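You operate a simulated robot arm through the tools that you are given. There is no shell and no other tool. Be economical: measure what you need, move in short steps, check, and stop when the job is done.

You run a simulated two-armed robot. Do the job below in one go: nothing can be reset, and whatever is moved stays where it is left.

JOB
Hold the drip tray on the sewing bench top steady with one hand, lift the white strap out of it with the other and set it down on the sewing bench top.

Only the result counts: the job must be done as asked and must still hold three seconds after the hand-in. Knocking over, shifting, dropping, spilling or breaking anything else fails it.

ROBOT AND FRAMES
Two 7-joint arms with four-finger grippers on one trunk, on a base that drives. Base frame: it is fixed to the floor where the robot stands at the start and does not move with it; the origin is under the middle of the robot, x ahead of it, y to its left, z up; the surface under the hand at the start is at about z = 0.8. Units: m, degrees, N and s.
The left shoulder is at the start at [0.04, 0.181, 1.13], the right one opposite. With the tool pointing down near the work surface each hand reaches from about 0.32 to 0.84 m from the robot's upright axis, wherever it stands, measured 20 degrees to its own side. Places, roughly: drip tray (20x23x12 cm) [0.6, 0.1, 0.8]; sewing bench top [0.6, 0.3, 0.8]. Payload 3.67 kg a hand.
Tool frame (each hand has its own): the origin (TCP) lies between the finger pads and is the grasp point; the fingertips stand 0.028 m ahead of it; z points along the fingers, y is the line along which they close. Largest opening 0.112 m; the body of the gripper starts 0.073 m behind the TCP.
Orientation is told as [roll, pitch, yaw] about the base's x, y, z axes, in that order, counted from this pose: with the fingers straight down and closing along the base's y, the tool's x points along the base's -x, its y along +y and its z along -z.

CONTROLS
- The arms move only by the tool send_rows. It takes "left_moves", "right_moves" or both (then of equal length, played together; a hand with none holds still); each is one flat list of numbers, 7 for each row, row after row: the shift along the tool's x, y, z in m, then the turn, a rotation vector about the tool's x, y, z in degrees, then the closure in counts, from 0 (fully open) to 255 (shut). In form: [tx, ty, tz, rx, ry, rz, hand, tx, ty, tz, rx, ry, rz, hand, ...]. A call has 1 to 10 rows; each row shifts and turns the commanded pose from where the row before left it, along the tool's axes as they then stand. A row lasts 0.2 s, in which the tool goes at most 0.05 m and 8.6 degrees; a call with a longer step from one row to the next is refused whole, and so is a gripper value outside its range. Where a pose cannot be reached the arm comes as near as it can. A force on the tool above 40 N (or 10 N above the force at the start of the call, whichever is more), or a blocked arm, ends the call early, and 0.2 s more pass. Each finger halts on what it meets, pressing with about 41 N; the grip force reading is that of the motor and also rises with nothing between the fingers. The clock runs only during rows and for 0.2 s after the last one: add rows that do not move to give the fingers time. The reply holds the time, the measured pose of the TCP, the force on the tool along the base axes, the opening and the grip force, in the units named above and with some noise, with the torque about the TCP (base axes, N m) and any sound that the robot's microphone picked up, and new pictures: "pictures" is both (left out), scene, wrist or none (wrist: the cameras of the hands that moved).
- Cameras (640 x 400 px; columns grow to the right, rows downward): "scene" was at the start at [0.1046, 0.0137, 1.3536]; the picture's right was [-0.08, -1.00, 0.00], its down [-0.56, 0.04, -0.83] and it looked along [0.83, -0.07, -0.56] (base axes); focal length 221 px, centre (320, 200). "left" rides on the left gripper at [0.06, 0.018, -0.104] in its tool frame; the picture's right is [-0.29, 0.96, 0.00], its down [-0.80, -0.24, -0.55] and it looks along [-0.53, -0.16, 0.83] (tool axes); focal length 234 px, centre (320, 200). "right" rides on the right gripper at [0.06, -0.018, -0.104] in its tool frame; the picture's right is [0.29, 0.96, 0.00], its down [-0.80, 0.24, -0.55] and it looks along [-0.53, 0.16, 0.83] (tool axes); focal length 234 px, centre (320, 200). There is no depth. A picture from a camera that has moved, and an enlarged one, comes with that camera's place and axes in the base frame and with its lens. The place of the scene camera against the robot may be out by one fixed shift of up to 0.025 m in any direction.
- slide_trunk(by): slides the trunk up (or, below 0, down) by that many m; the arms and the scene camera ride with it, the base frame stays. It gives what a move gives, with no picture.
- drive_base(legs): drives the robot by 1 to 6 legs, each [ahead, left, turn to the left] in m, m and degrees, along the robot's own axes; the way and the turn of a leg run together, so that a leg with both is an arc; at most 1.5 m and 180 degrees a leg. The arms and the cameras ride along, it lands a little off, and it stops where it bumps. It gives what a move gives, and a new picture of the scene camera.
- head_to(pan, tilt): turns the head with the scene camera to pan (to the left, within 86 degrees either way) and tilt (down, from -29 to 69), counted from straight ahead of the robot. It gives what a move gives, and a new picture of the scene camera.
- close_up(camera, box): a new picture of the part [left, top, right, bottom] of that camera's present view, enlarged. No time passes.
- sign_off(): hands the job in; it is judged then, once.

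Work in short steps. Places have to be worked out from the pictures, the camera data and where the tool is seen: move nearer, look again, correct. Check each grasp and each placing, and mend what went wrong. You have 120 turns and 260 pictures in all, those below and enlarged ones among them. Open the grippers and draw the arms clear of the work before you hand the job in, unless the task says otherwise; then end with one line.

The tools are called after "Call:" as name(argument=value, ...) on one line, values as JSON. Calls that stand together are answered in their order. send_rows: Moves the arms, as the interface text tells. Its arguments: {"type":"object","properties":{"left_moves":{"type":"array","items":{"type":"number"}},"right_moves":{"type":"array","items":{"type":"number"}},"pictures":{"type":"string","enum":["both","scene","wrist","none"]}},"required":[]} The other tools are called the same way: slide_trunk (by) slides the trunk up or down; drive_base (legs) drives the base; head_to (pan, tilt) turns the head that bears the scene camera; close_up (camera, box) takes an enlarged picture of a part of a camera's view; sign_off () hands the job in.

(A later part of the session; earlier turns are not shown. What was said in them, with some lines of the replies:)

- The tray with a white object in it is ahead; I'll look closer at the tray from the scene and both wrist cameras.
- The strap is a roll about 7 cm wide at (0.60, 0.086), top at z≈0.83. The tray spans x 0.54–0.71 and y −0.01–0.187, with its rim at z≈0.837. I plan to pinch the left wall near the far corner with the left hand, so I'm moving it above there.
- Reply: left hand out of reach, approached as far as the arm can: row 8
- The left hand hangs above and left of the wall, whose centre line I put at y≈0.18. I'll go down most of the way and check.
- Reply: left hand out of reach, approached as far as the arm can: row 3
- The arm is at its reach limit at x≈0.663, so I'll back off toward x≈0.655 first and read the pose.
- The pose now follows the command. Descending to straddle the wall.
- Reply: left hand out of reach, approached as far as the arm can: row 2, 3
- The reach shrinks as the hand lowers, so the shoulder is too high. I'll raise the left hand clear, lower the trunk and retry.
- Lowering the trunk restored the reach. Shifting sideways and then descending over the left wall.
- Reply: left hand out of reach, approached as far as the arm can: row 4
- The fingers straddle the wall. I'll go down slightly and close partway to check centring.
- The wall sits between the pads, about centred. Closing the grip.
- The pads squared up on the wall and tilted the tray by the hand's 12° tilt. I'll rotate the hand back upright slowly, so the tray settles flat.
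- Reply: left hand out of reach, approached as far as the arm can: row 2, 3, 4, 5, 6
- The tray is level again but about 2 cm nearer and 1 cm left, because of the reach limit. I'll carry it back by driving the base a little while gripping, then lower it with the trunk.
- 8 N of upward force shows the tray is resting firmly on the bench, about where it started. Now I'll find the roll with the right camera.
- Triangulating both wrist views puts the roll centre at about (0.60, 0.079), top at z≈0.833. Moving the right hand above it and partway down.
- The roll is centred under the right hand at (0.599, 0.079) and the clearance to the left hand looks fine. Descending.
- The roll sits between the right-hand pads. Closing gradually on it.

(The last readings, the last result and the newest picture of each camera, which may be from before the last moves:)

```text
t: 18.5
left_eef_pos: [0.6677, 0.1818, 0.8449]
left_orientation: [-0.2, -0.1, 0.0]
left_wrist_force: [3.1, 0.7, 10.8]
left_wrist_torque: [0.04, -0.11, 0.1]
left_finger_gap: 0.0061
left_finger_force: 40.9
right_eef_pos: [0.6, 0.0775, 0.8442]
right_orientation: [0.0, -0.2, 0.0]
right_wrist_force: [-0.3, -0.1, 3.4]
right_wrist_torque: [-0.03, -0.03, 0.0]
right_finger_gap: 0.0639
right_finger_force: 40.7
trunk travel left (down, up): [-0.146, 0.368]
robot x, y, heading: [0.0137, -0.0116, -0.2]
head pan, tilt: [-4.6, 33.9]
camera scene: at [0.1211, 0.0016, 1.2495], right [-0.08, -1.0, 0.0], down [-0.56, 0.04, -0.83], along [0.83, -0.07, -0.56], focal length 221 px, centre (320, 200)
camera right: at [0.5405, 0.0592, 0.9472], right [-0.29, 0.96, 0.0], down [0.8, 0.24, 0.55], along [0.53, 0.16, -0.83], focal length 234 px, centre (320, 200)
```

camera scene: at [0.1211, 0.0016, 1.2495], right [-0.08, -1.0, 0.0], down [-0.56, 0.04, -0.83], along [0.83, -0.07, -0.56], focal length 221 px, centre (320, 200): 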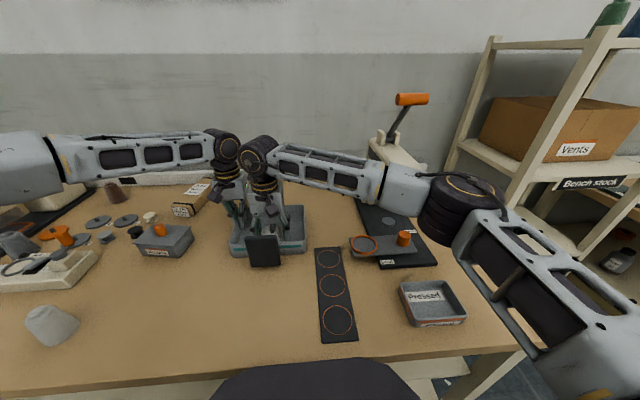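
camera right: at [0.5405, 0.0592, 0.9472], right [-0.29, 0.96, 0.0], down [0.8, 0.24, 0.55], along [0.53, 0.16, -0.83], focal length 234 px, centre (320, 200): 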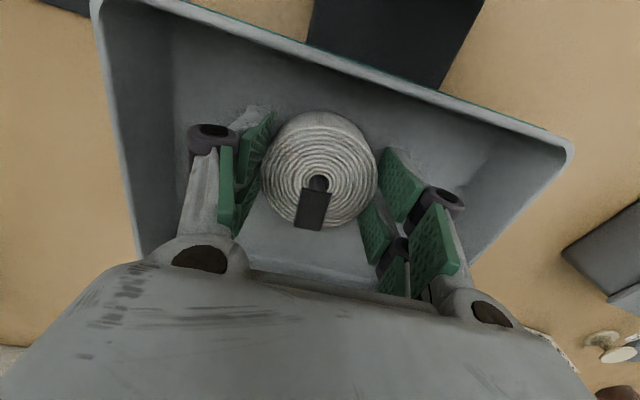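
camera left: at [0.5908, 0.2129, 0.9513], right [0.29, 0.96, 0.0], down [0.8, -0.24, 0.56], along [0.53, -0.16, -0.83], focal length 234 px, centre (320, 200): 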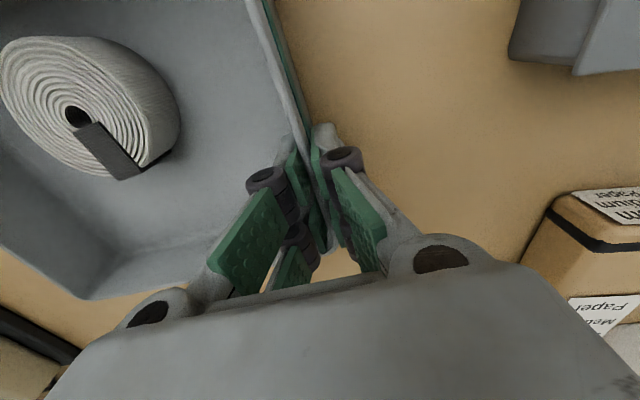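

Firm grip at a 64 mm gap. Lifting gently.

Call:
send_rows(right_moves=[0, 0, -0.01, 0, 0, 0, 130, 0, 0, -0.02, 0, 0, 0, 130, 0, 0, -0.03, 0, 0, 0, 130, 0, 0, -0.03, 0, 0, 0, 130, 0, 0, -0.03, 0, 0, 0, 130, 0, 0, -0.02, 0, 0, 0, 130, 0, 0, 0, 0, 0, 0, 130])

Call:
close_up(camera="scene", box=[190, 110, 390, 280])

```text
t: 20.1
left_eef_pos: [0.6681, 0.1817, 0.8444]
left_orientation: [-0.2, -0.3, 0.1]
left_wrist_force: [1.9, 1.0, 12.6]
left_wrist_torque: [0.04, -0.13, 0.09]
left_finger_gap: 0.0059
left_finger_force: 40.9
right_eef_pos: [0.5994, 0.0781, 0.9831]
right_orientation: [0.0, 0.0, 0.1]
right_wrist_force: [-0.3, -1.1, -0.8]
right_wrist_torque: [-0.02, -0.01, 0.0]
right_finger_gap: 0.0639
right_finger_force: 40.7
trunk travel left (down, up): [-0.146, 0.368]
robot x, y, heading: [0.0182, -0.0063, -0.2]
head pan, tilt: [-4.6, 33.9]
camera scene: at [0.1212, 0.0016, 1.2495], right [-0.08, -1.0, 0.0], down [-0.56, 0.04, -0.83], along [0.83, -0.07, -0.56], focal length 221 px, centre (320, 200)
camera right: at [0.5402, 0.0599, 1.0863], right [-0.29, 0.96, 0.0], down [0.8, 0.24, 0.55], along [0.53, 0.16, -0.83], focal length 234 px, centre (320, 200)
```

scene: 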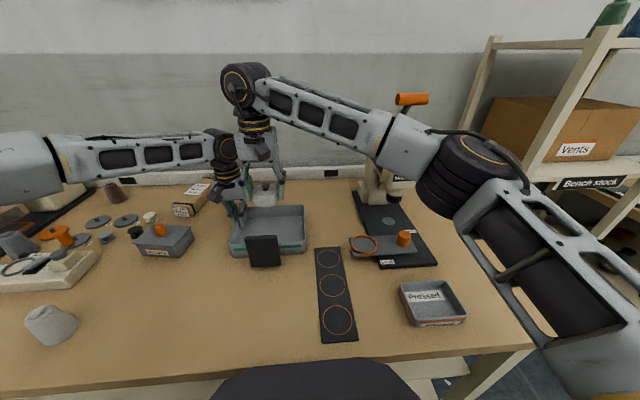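
right: 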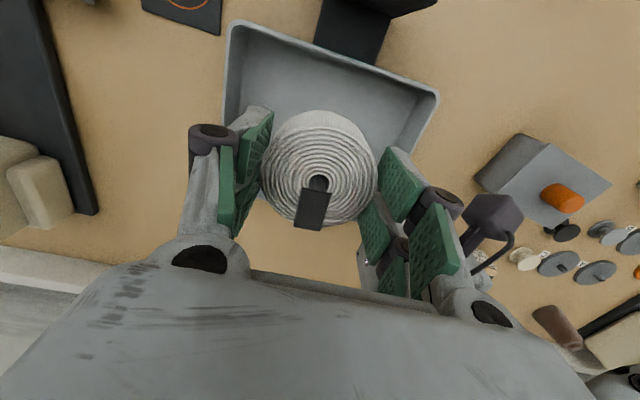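

```text
2.35 times, centred on (290, 195) of scene
camera zoom: at [0.1212, 0.0016, 1.2495], right [-0.08, -1.0, 0.0], down [-0.56, 0.04, -0.83], along [0.83, -0.07, -0.56], focal length 521 px, centre (391, 212)
```

zoom: 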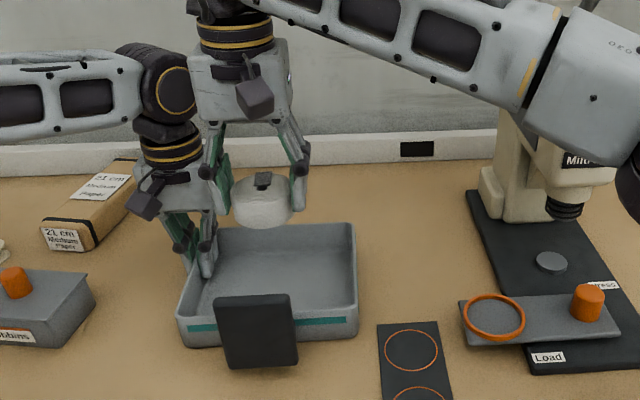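

The strap is clear of the tray, which stays put. I'll carry it back over the handle to the free bench space in front, near (0.40, 0.09).

Call:
send_rows(right_moves=[0.02, 0.002, 0, 0, 0, 0, 130, 0.04, 0.002, 0, 0, 0, 0, 130, 0.04, 0.002, 0, 0, 0, 0, 130, 0.04, 0.002, 0, 0, 0, 0, 130, 0.04, 0.002, 0, 0, 0, 0, 130, 0.02, 0.002, 0, 0, 0, 0, 130, 0, 0, 0, 0, 0, 0, 130])

```text
t: 21.7
left_eef_pos: [0.6673, 0.1825, 0.8436]
left_orientation: [-0.1, -0.2, 0.0]
left_wrist_force: [1.1, -0.3, 12.4]
left_wrist_torque: [0.03, -0.11, 0.1]
left_finger_gap: 0.0063
left_finger_force: 40.8
right_eef_pos: [0.398, 0.0882, 0.9831]
right_orientation: [-0.1, 0.0, 0.0]
right_wrist_force: [1.6, -0.4, -0.3]
right_wrist_torque: [-0.04, -0.02, 0.02]
right_finger_gap: 0.0642
right_finger_force: 41.2
trunk travel left (down, up): [-0.146, 0.368]
robot x, y, heading: [0.0138, -0.0093, 0.0]
head pan, tilt: [-4.6, 33.9]
camera scene: at [0.1211, 0.0016, 1.2495], right [-0.08, -1.0, 0.0], down [-0.56, 0.04, -0.83], along [0.83, -0.07, -0.56], focal length 221 px, centre (320, 200)
camera right: at [0.3385, 0.0699, 1.0864], right [-0.29, 0.96, 0.0], down [0.8, 0.24, 0.55], along [0.53, 0.16, -0.83], focal length 234 px, centre (320, 200)
```

scene: 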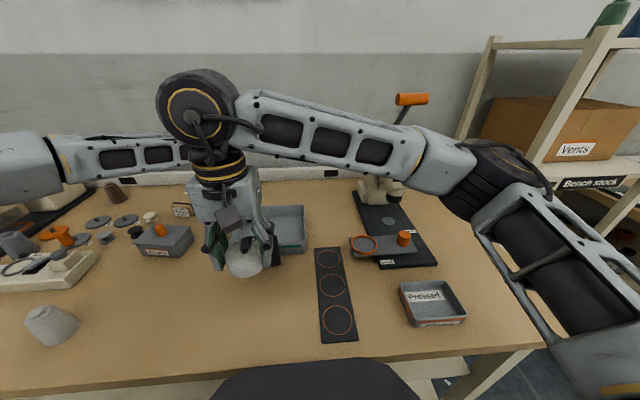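
right: 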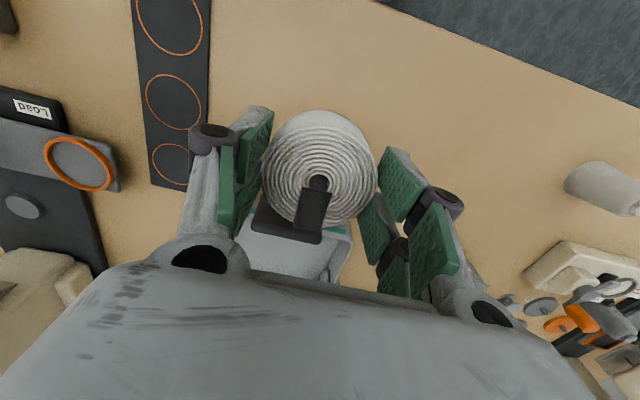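

The space below is clear. Lowering to just above the bench.

Call:
send_rows(right_moves=[0, 0, 0.03, 0, 0, 0, 130, 0, 0, 0.035, 0, 0, 0, 130, 0, 0, 0.03, 0, 0, 0, 130, 0, 0, 0.02, 0, 0, 0, 130, 0, 0, 0.014, 0, 0, 0, 130, 0, 0, 0, 0, 0, 0, 130], pictures="scene")

Call:
close_up(camera="scene", box=[170, 170, 350, 320])

```text
t: 23.1
left_eef_pos: [0.6677, 0.1821, 0.8451]
left_orientation: [-0.1, -0.2, -0.1]
left_wrist_force: [0.2, 0.6, 11.7]
left_wrist_torque: [0.02, -0.1, 0.09]
left_finger_gap: 0.0061
left_finger_force: 40.9
right_eef_pos: [0.3993, 0.0889, 0.8552]
right_orientation: [0.0, 0.0, 0.0]
right_wrist_force: [-0.8, 0.0, -1.3]
right_wrist_torque: [0.0, -0.01, 0.0]
right_finger_gap: 0.0638
right_finger_force: 41.1
trunk travel left (down, up): [-0.146, 0.368]
robot x, y, heading: [0.019, -0.0131, -0.2]
head pan, tilt: [-4.6, 33.9]
camera scene: at [0.1211, 0.0016, 1.2495], right [-0.08, -1.0, 0.0], down [-0.56, 0.04, -0.83], along [0.83, -0.07, -0.56], focal length 221 px, centre (320, 200)
```

scene: 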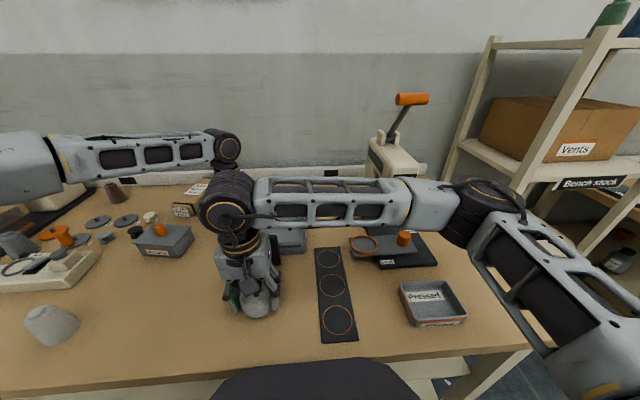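

```text
2.67 times, centred on (260, 245) of scene
camera zoom: at [0.1211, 0.0016, 1.2495], right [-0.08, -1.0, 0.0], down [-0.56, 0.04, -0.83], along [0.83, -0.07, -0.56], focal length 590 px, centre (480, 80)
```

zoom: 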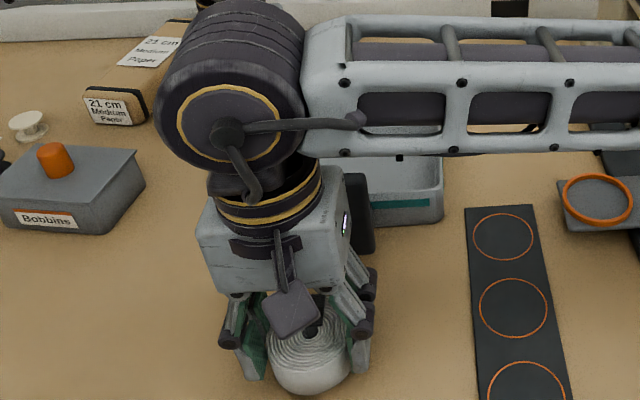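

Lowering the last centimetre in small steps, reading the force at each one.

Call:
send_rows(right_moves=[0, 0, 0.005, 0, 0, 0, 130, 0, 0, 0.003, 0, 0, 0, 130, 0, 0, 0.003, 0, 0, 0, 130], pictures="none")

Call:
send_rows(right_moves=[0, 0, 0.002, 0, 0, 0, 130, 0, 0, 0, 0, 0, 0, 130], pictures="none")

```text
t: 23.9
left_eef_pos: [0.667, 0.1829, 0.8448]
left_orientation: [-0.1, -0.2, -0.1]
left_wrist_force: [0.0, 0.5, 11.6]
left_wrist_torque: [0.03, -0.12, 0.1]
left_finger_gap: 0.0059
left_finger_force: 41.1
right_eef_pos: [0.3996, 0.0882, 0.8448]
right_orientation: [-0.1, 0.0, 0.0]
right_wrist_force: [-0.5, 0.0, 0.1]
right_wrist_torque: [-0.01, -0.01, 0.0]
right_finger_gap: 0.0641
right_finger_force: 41.2
trunk travel left (down, up): [-0.146, 0.368]
robot x, y, heading: [0.0187, -0.0118, -0.1]
head pan, tilt: [-4.6, 33.9]
```

```text
t: 24.5
left_eef_pos: [0.6669, 0.1811, 0.8455]
left_orientation: [-0.1, -0.2, 0.0]
left_wrist_force: [-0.2, 0.5, 11.5]
left_wrist_torque: [0.01, -0.05, 0.06]
left_finger_gap: 0.0059
left_finger_force: 41.0
right_eef_pos: [0.3988, 0.0888, 0.8419]
right_orientation: [-0.1, 0.0, 0.0]
right_wrist_force: [0.2, -0.3, 0.0]
right_wrist_torque: [0.01, 0.01, -0.01]
right_finger_gap: 0.0641
right_finger_force: 40.8
trunk travel left (down, up): [-0.146, 0.368]
robot x, y, heading: [0.0179, -0.0096, 0.2]
head pan, tilt: [-4.6, 33.9]
```

No contact yet, so I'll continue in 1–2 mm steps.

Call:
send_rows(right_moves=[0, 0, 0.0015, 0, 0, 0, 130, 0, 0, 0, 0, 0, 0, 130], pictures="none")

Call:
send_rows(right_moves=[0, 0, 0.0015, 0, 0, 0, 130, 0, 0, 0, 0, 0, 0, 130], pictures="wrist")

```text
t: 25.1
left_eef_pos: [0.6668, 0.182, 0.8452]
left_orientation: [-0.1, -0.2, 0.0]
left_wrist_force: [-0.1, 0.5, 10.9]
left_wrist_torque: [0.02, -0.01, 0.06]
left_finger_gap: 0.006
left_finger_force: 40.8
right_eef_pos: [0.399, 0.0906, 0.8402]
right_orientation: [0.0, 0.1, 0.0]
right_wrist_force: [-0.3, 0.5, 0.7]
right_wrist_torque: [-0.02, -0.02, 0.01]
right_finger_gap: 0.0638
right_finger_force: 40.8
trunk travel left (down, up): [-0.146, 0.368]
robot x, y, heading: [0.0163, -0.0087, 0.2]
head pan, tilt: [-4.6, 33.9]
```

```text
t: 25.7
left_eef_pos: [0.6671, 0.1816, 0.8442]
left_orientation: [-0.1, -0.2, 0.0]
left_wrist_force: [3.1, 0.7, 7.2]
left_wrist_torque: [0.01, 0.11, 0.08]
left_finger_gap: 0.006
left_finger_force: 40.5
right_eef_pos: [0.3996, 0.09, 0.8392]
right_orientation: [0.0, -0.2, 0.0]
right_wrist_force: [0.5, -2.6, 15.6]
right_wrist_torque: [-0.2, -0.03, -0.01]
right_finger_gap: 0.0635
right_finger_force: 40.8
trunk travel left (down, up): [-0.146, 0.368]
robot x, y, heading: [0.0178, -0.0128, 0.0]
head pan, tilt: [-4.6, 33.9]
camera right: at [0.3403, 0.0712, 0.943], right [-0.29, 0.96, 0.0], down [0.8, 0.24, 0.56], along [0.53, 0.16, -0.83], focal length 234 px, centre (320, 200)
```

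right: 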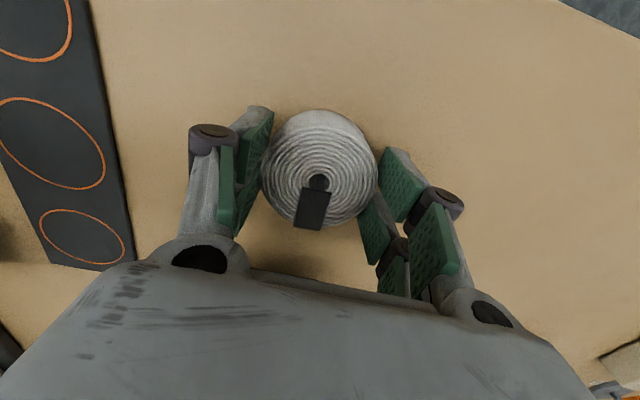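

The bench contact registers at 15 N. I'll open the right fingers moderately and retreat upward.

Call:
send_rows(right_moves=[0, 0, -0.001, 0, 0, 0, 110, 0, 0, 0, 0, 0, 0, 80, 0, 0, 0, 0, 0, 0, 50, 0, 0, 0, 0, 0, 0, 30, 0, 0, -0.015, 0, 0, 0, 30, 0, 0, -0.03, 0, 0, 0, 30, 0, 0, -0.04, 0, 0, 0, 30, 0, 0, -0.04, 0, 0, 0, 30, 0, 0, -0.03, 0, 0, 0, 30])

```text
t: 27.7
left_eef_pos: [0.6667, 0.182, 0.845]
left_orientation: [-0.1, -0.2, 0.0]
left_wrist_force: [-0.4, 0.9, 9.6]
left_wrist_torque: [0.05, -0.08, 0.05]
left_finger_gap: 0.0057
left_finger_force: 41.2
right_eef_pos: [0.3979, 0.0894, 0.9962]
right_orientation: [0.0, 0.0, 0.0]
right_wrist_force: [0.0, -0.2, -0.7]
right_wrist_torque: [-0.01, 0.01, 0.0]
right_finger_gap: 0.0989
right_finger_force: 0.0
trunk travel left (down, up): [-0.146, 0.368]
robot x, y, heading: [0.0199, -0.0114, -0.1]
head pan, tilt: [-4.6, 33.9]
camera scene: at [0.1211, 0.0016, 1.2495], right [-0.08, -1.0, 0.0], down [-0.56, 0.04, -0.83], along [0.83, -0.07, -0.56], focal length 221 px, centre (320, 200)
camera right: at [0.3386, 0.0704, 1.0984], right [-0.29, 0.96, 0.0], down [0.8, 0.24, 0.55], along [0.53, 0.16, -0.83], focal length 234 px, centre (320, 200)
```

scene: 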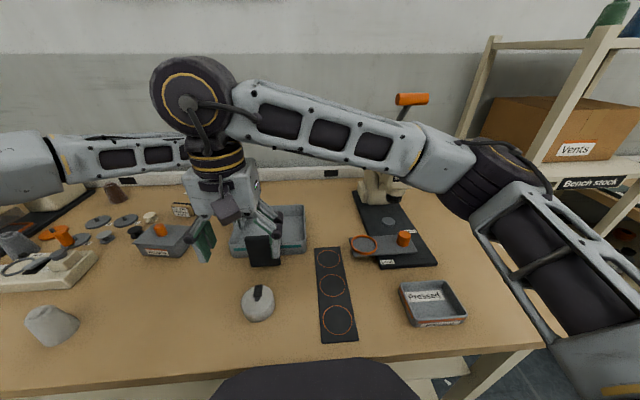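
right: 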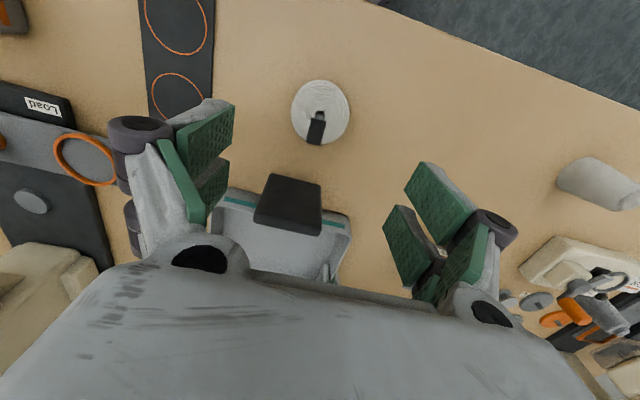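

The strap rests on the bench top. I'll move the right hand aside while the left hand releases the wall and rises.

Call:
send_rows(left_moves=[0, 0, 0, 0, 0, 0, 225, 0, 0, 0, 0, 0, 0, 180, 0, 0, 0, 0, 0, 0, 140, 0, 0, 0, 0, 0, 0, 140, 0, 0, -0.02, 0, 0, 0, 140, 0, 0, -0.03, 0, 0, 0, 140, 0, 0, -0.04, 0, 0, 0, 140, 0, 0, -0.04, 0, 0, 0, 140, 0, 0.03, -0.03, 0, 0, 0, 60, 0, 0.04, 0, 0, 0, 0, 0], right_moves=[0, 0, -0.03, 0, 0, 0, 30, 0, -0.03, -0.02, 0, 0, 0, 30, 0, -0.04, 0, 0, 0, 0, 0, 0, -0.04, 0, 0, 0, 0, 0, 0, -0.04, 0, 0, 0, 0, 0, 0, -0.03, 0, 0, 0, 0, 0, 0, 0, 0, 0, 0, 0, 0, 0, 0, 0, 0, 0, 0, 0, 0, 0, 0, 0, 0, 0, 0, 0, 0, 0, 0, 0, 0, 0])

Call:
close_up(camera="scene", box=[180, 160, 360, 340])

```text
t: 29.9
left_eef_pos: [0.6659, 0.2546, 1.0032]
left_orientation: [-0.2, -0.2, 0.0]
left_wrist_force: [1.0, 0.1, -0.2]
left_wrist_torque: [-0.03, 0.0, 0.0]
left_finger_gap: 0.111
left_finger_force: 0.1
right_eef_pos: [0.3993, -0.0885, 1.0453]
right_orientation: [-0.1, 0.0, 0.0]
right_wrist_force: [0.2, 0.3, 0.3]
right_wrist_torque: [-0.01, 0.01, -0.03]
right_finger_gap: 0.1119
right_finger_force: 0.0
trunk travel left (down, up): [-0.146, 0.368]
robot x, y, heading: [0.0202, -0.0136, 0.1]
head pan, tilt: [-4.6, 33.9]
camera scene: at [0.1222, 0.003, 1.2494], right [-0.08, -1.0, 0.0], down [-0.56, 0.04, -0.83], along [0.83, -0.07, -0.56], focal length 221 px, centre (320, 200)
camera right: at [0.3405, -0.1062, 1.1481], right [-0.29, 0.96, 0.0], down [0.8, 0.24, 0.55], along [0.53, 0.16, -0.83], focal length 234 px, centre (320, 200)
camera left: at [0.6069, 0.2745, 1.1062], right [0.29, 0.96, 0.0], down [0.8, -0.24, 0.56], along [0.53, -0.16, -0.83], focal length 234 px, centre (320, 200)
```

scene: 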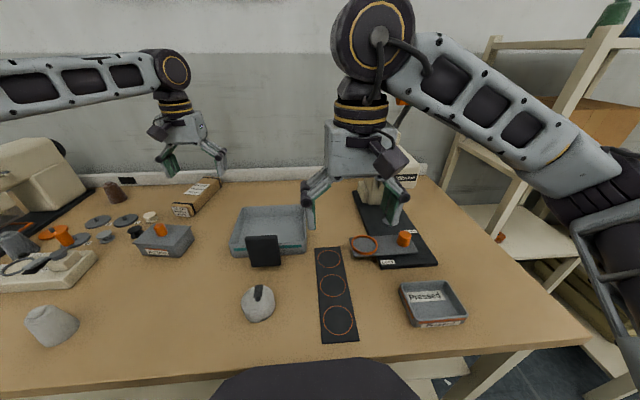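
right: 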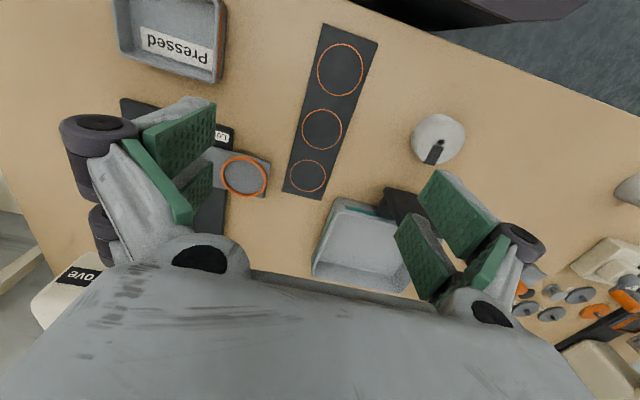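
left: 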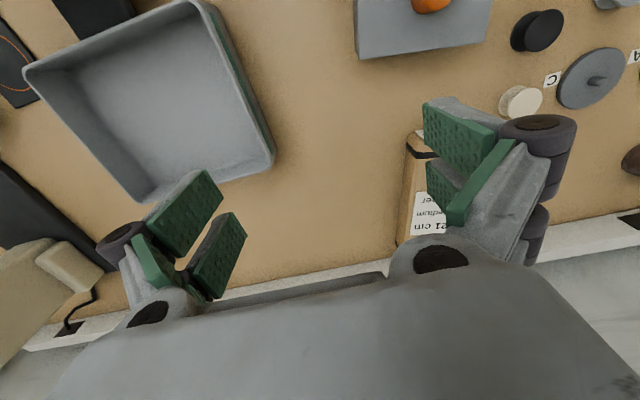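

```text
2.22 times, centred on (270, 250) of scene
camera zoom: at [0.1222, 0.003, 1.2494], right [-0.08, -1.0, 0.0], down [-0.56, 0.04, -0.83], along [0.83, -0.07, -0.56], focal length 492 px, centre (431, 89)
```

zoom: 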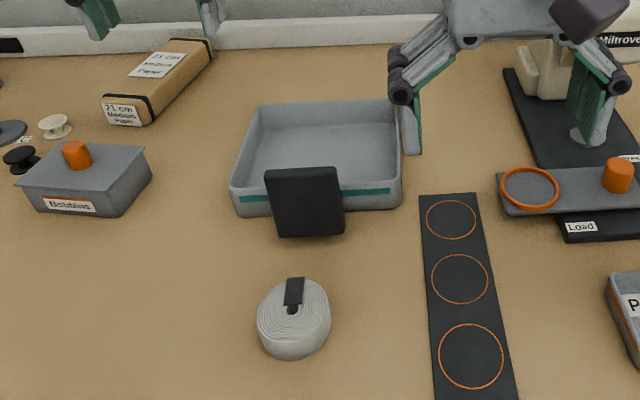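

The tray sits flat and empty about where it started. The strap is on the bench top, nothing else has moved, and both hands are open and clear.

Call:
sign_off()

```text
The job is handed in.
```

I held the tray with the left hand, lifted the white strap out with the right and set it on the bench top in front of the tray. When I closed the left hand on the tray wall, the tray tipped about 12° and slid about 2 cm; I levelled it and moved it back to roughly its starting place before lifting the strap.
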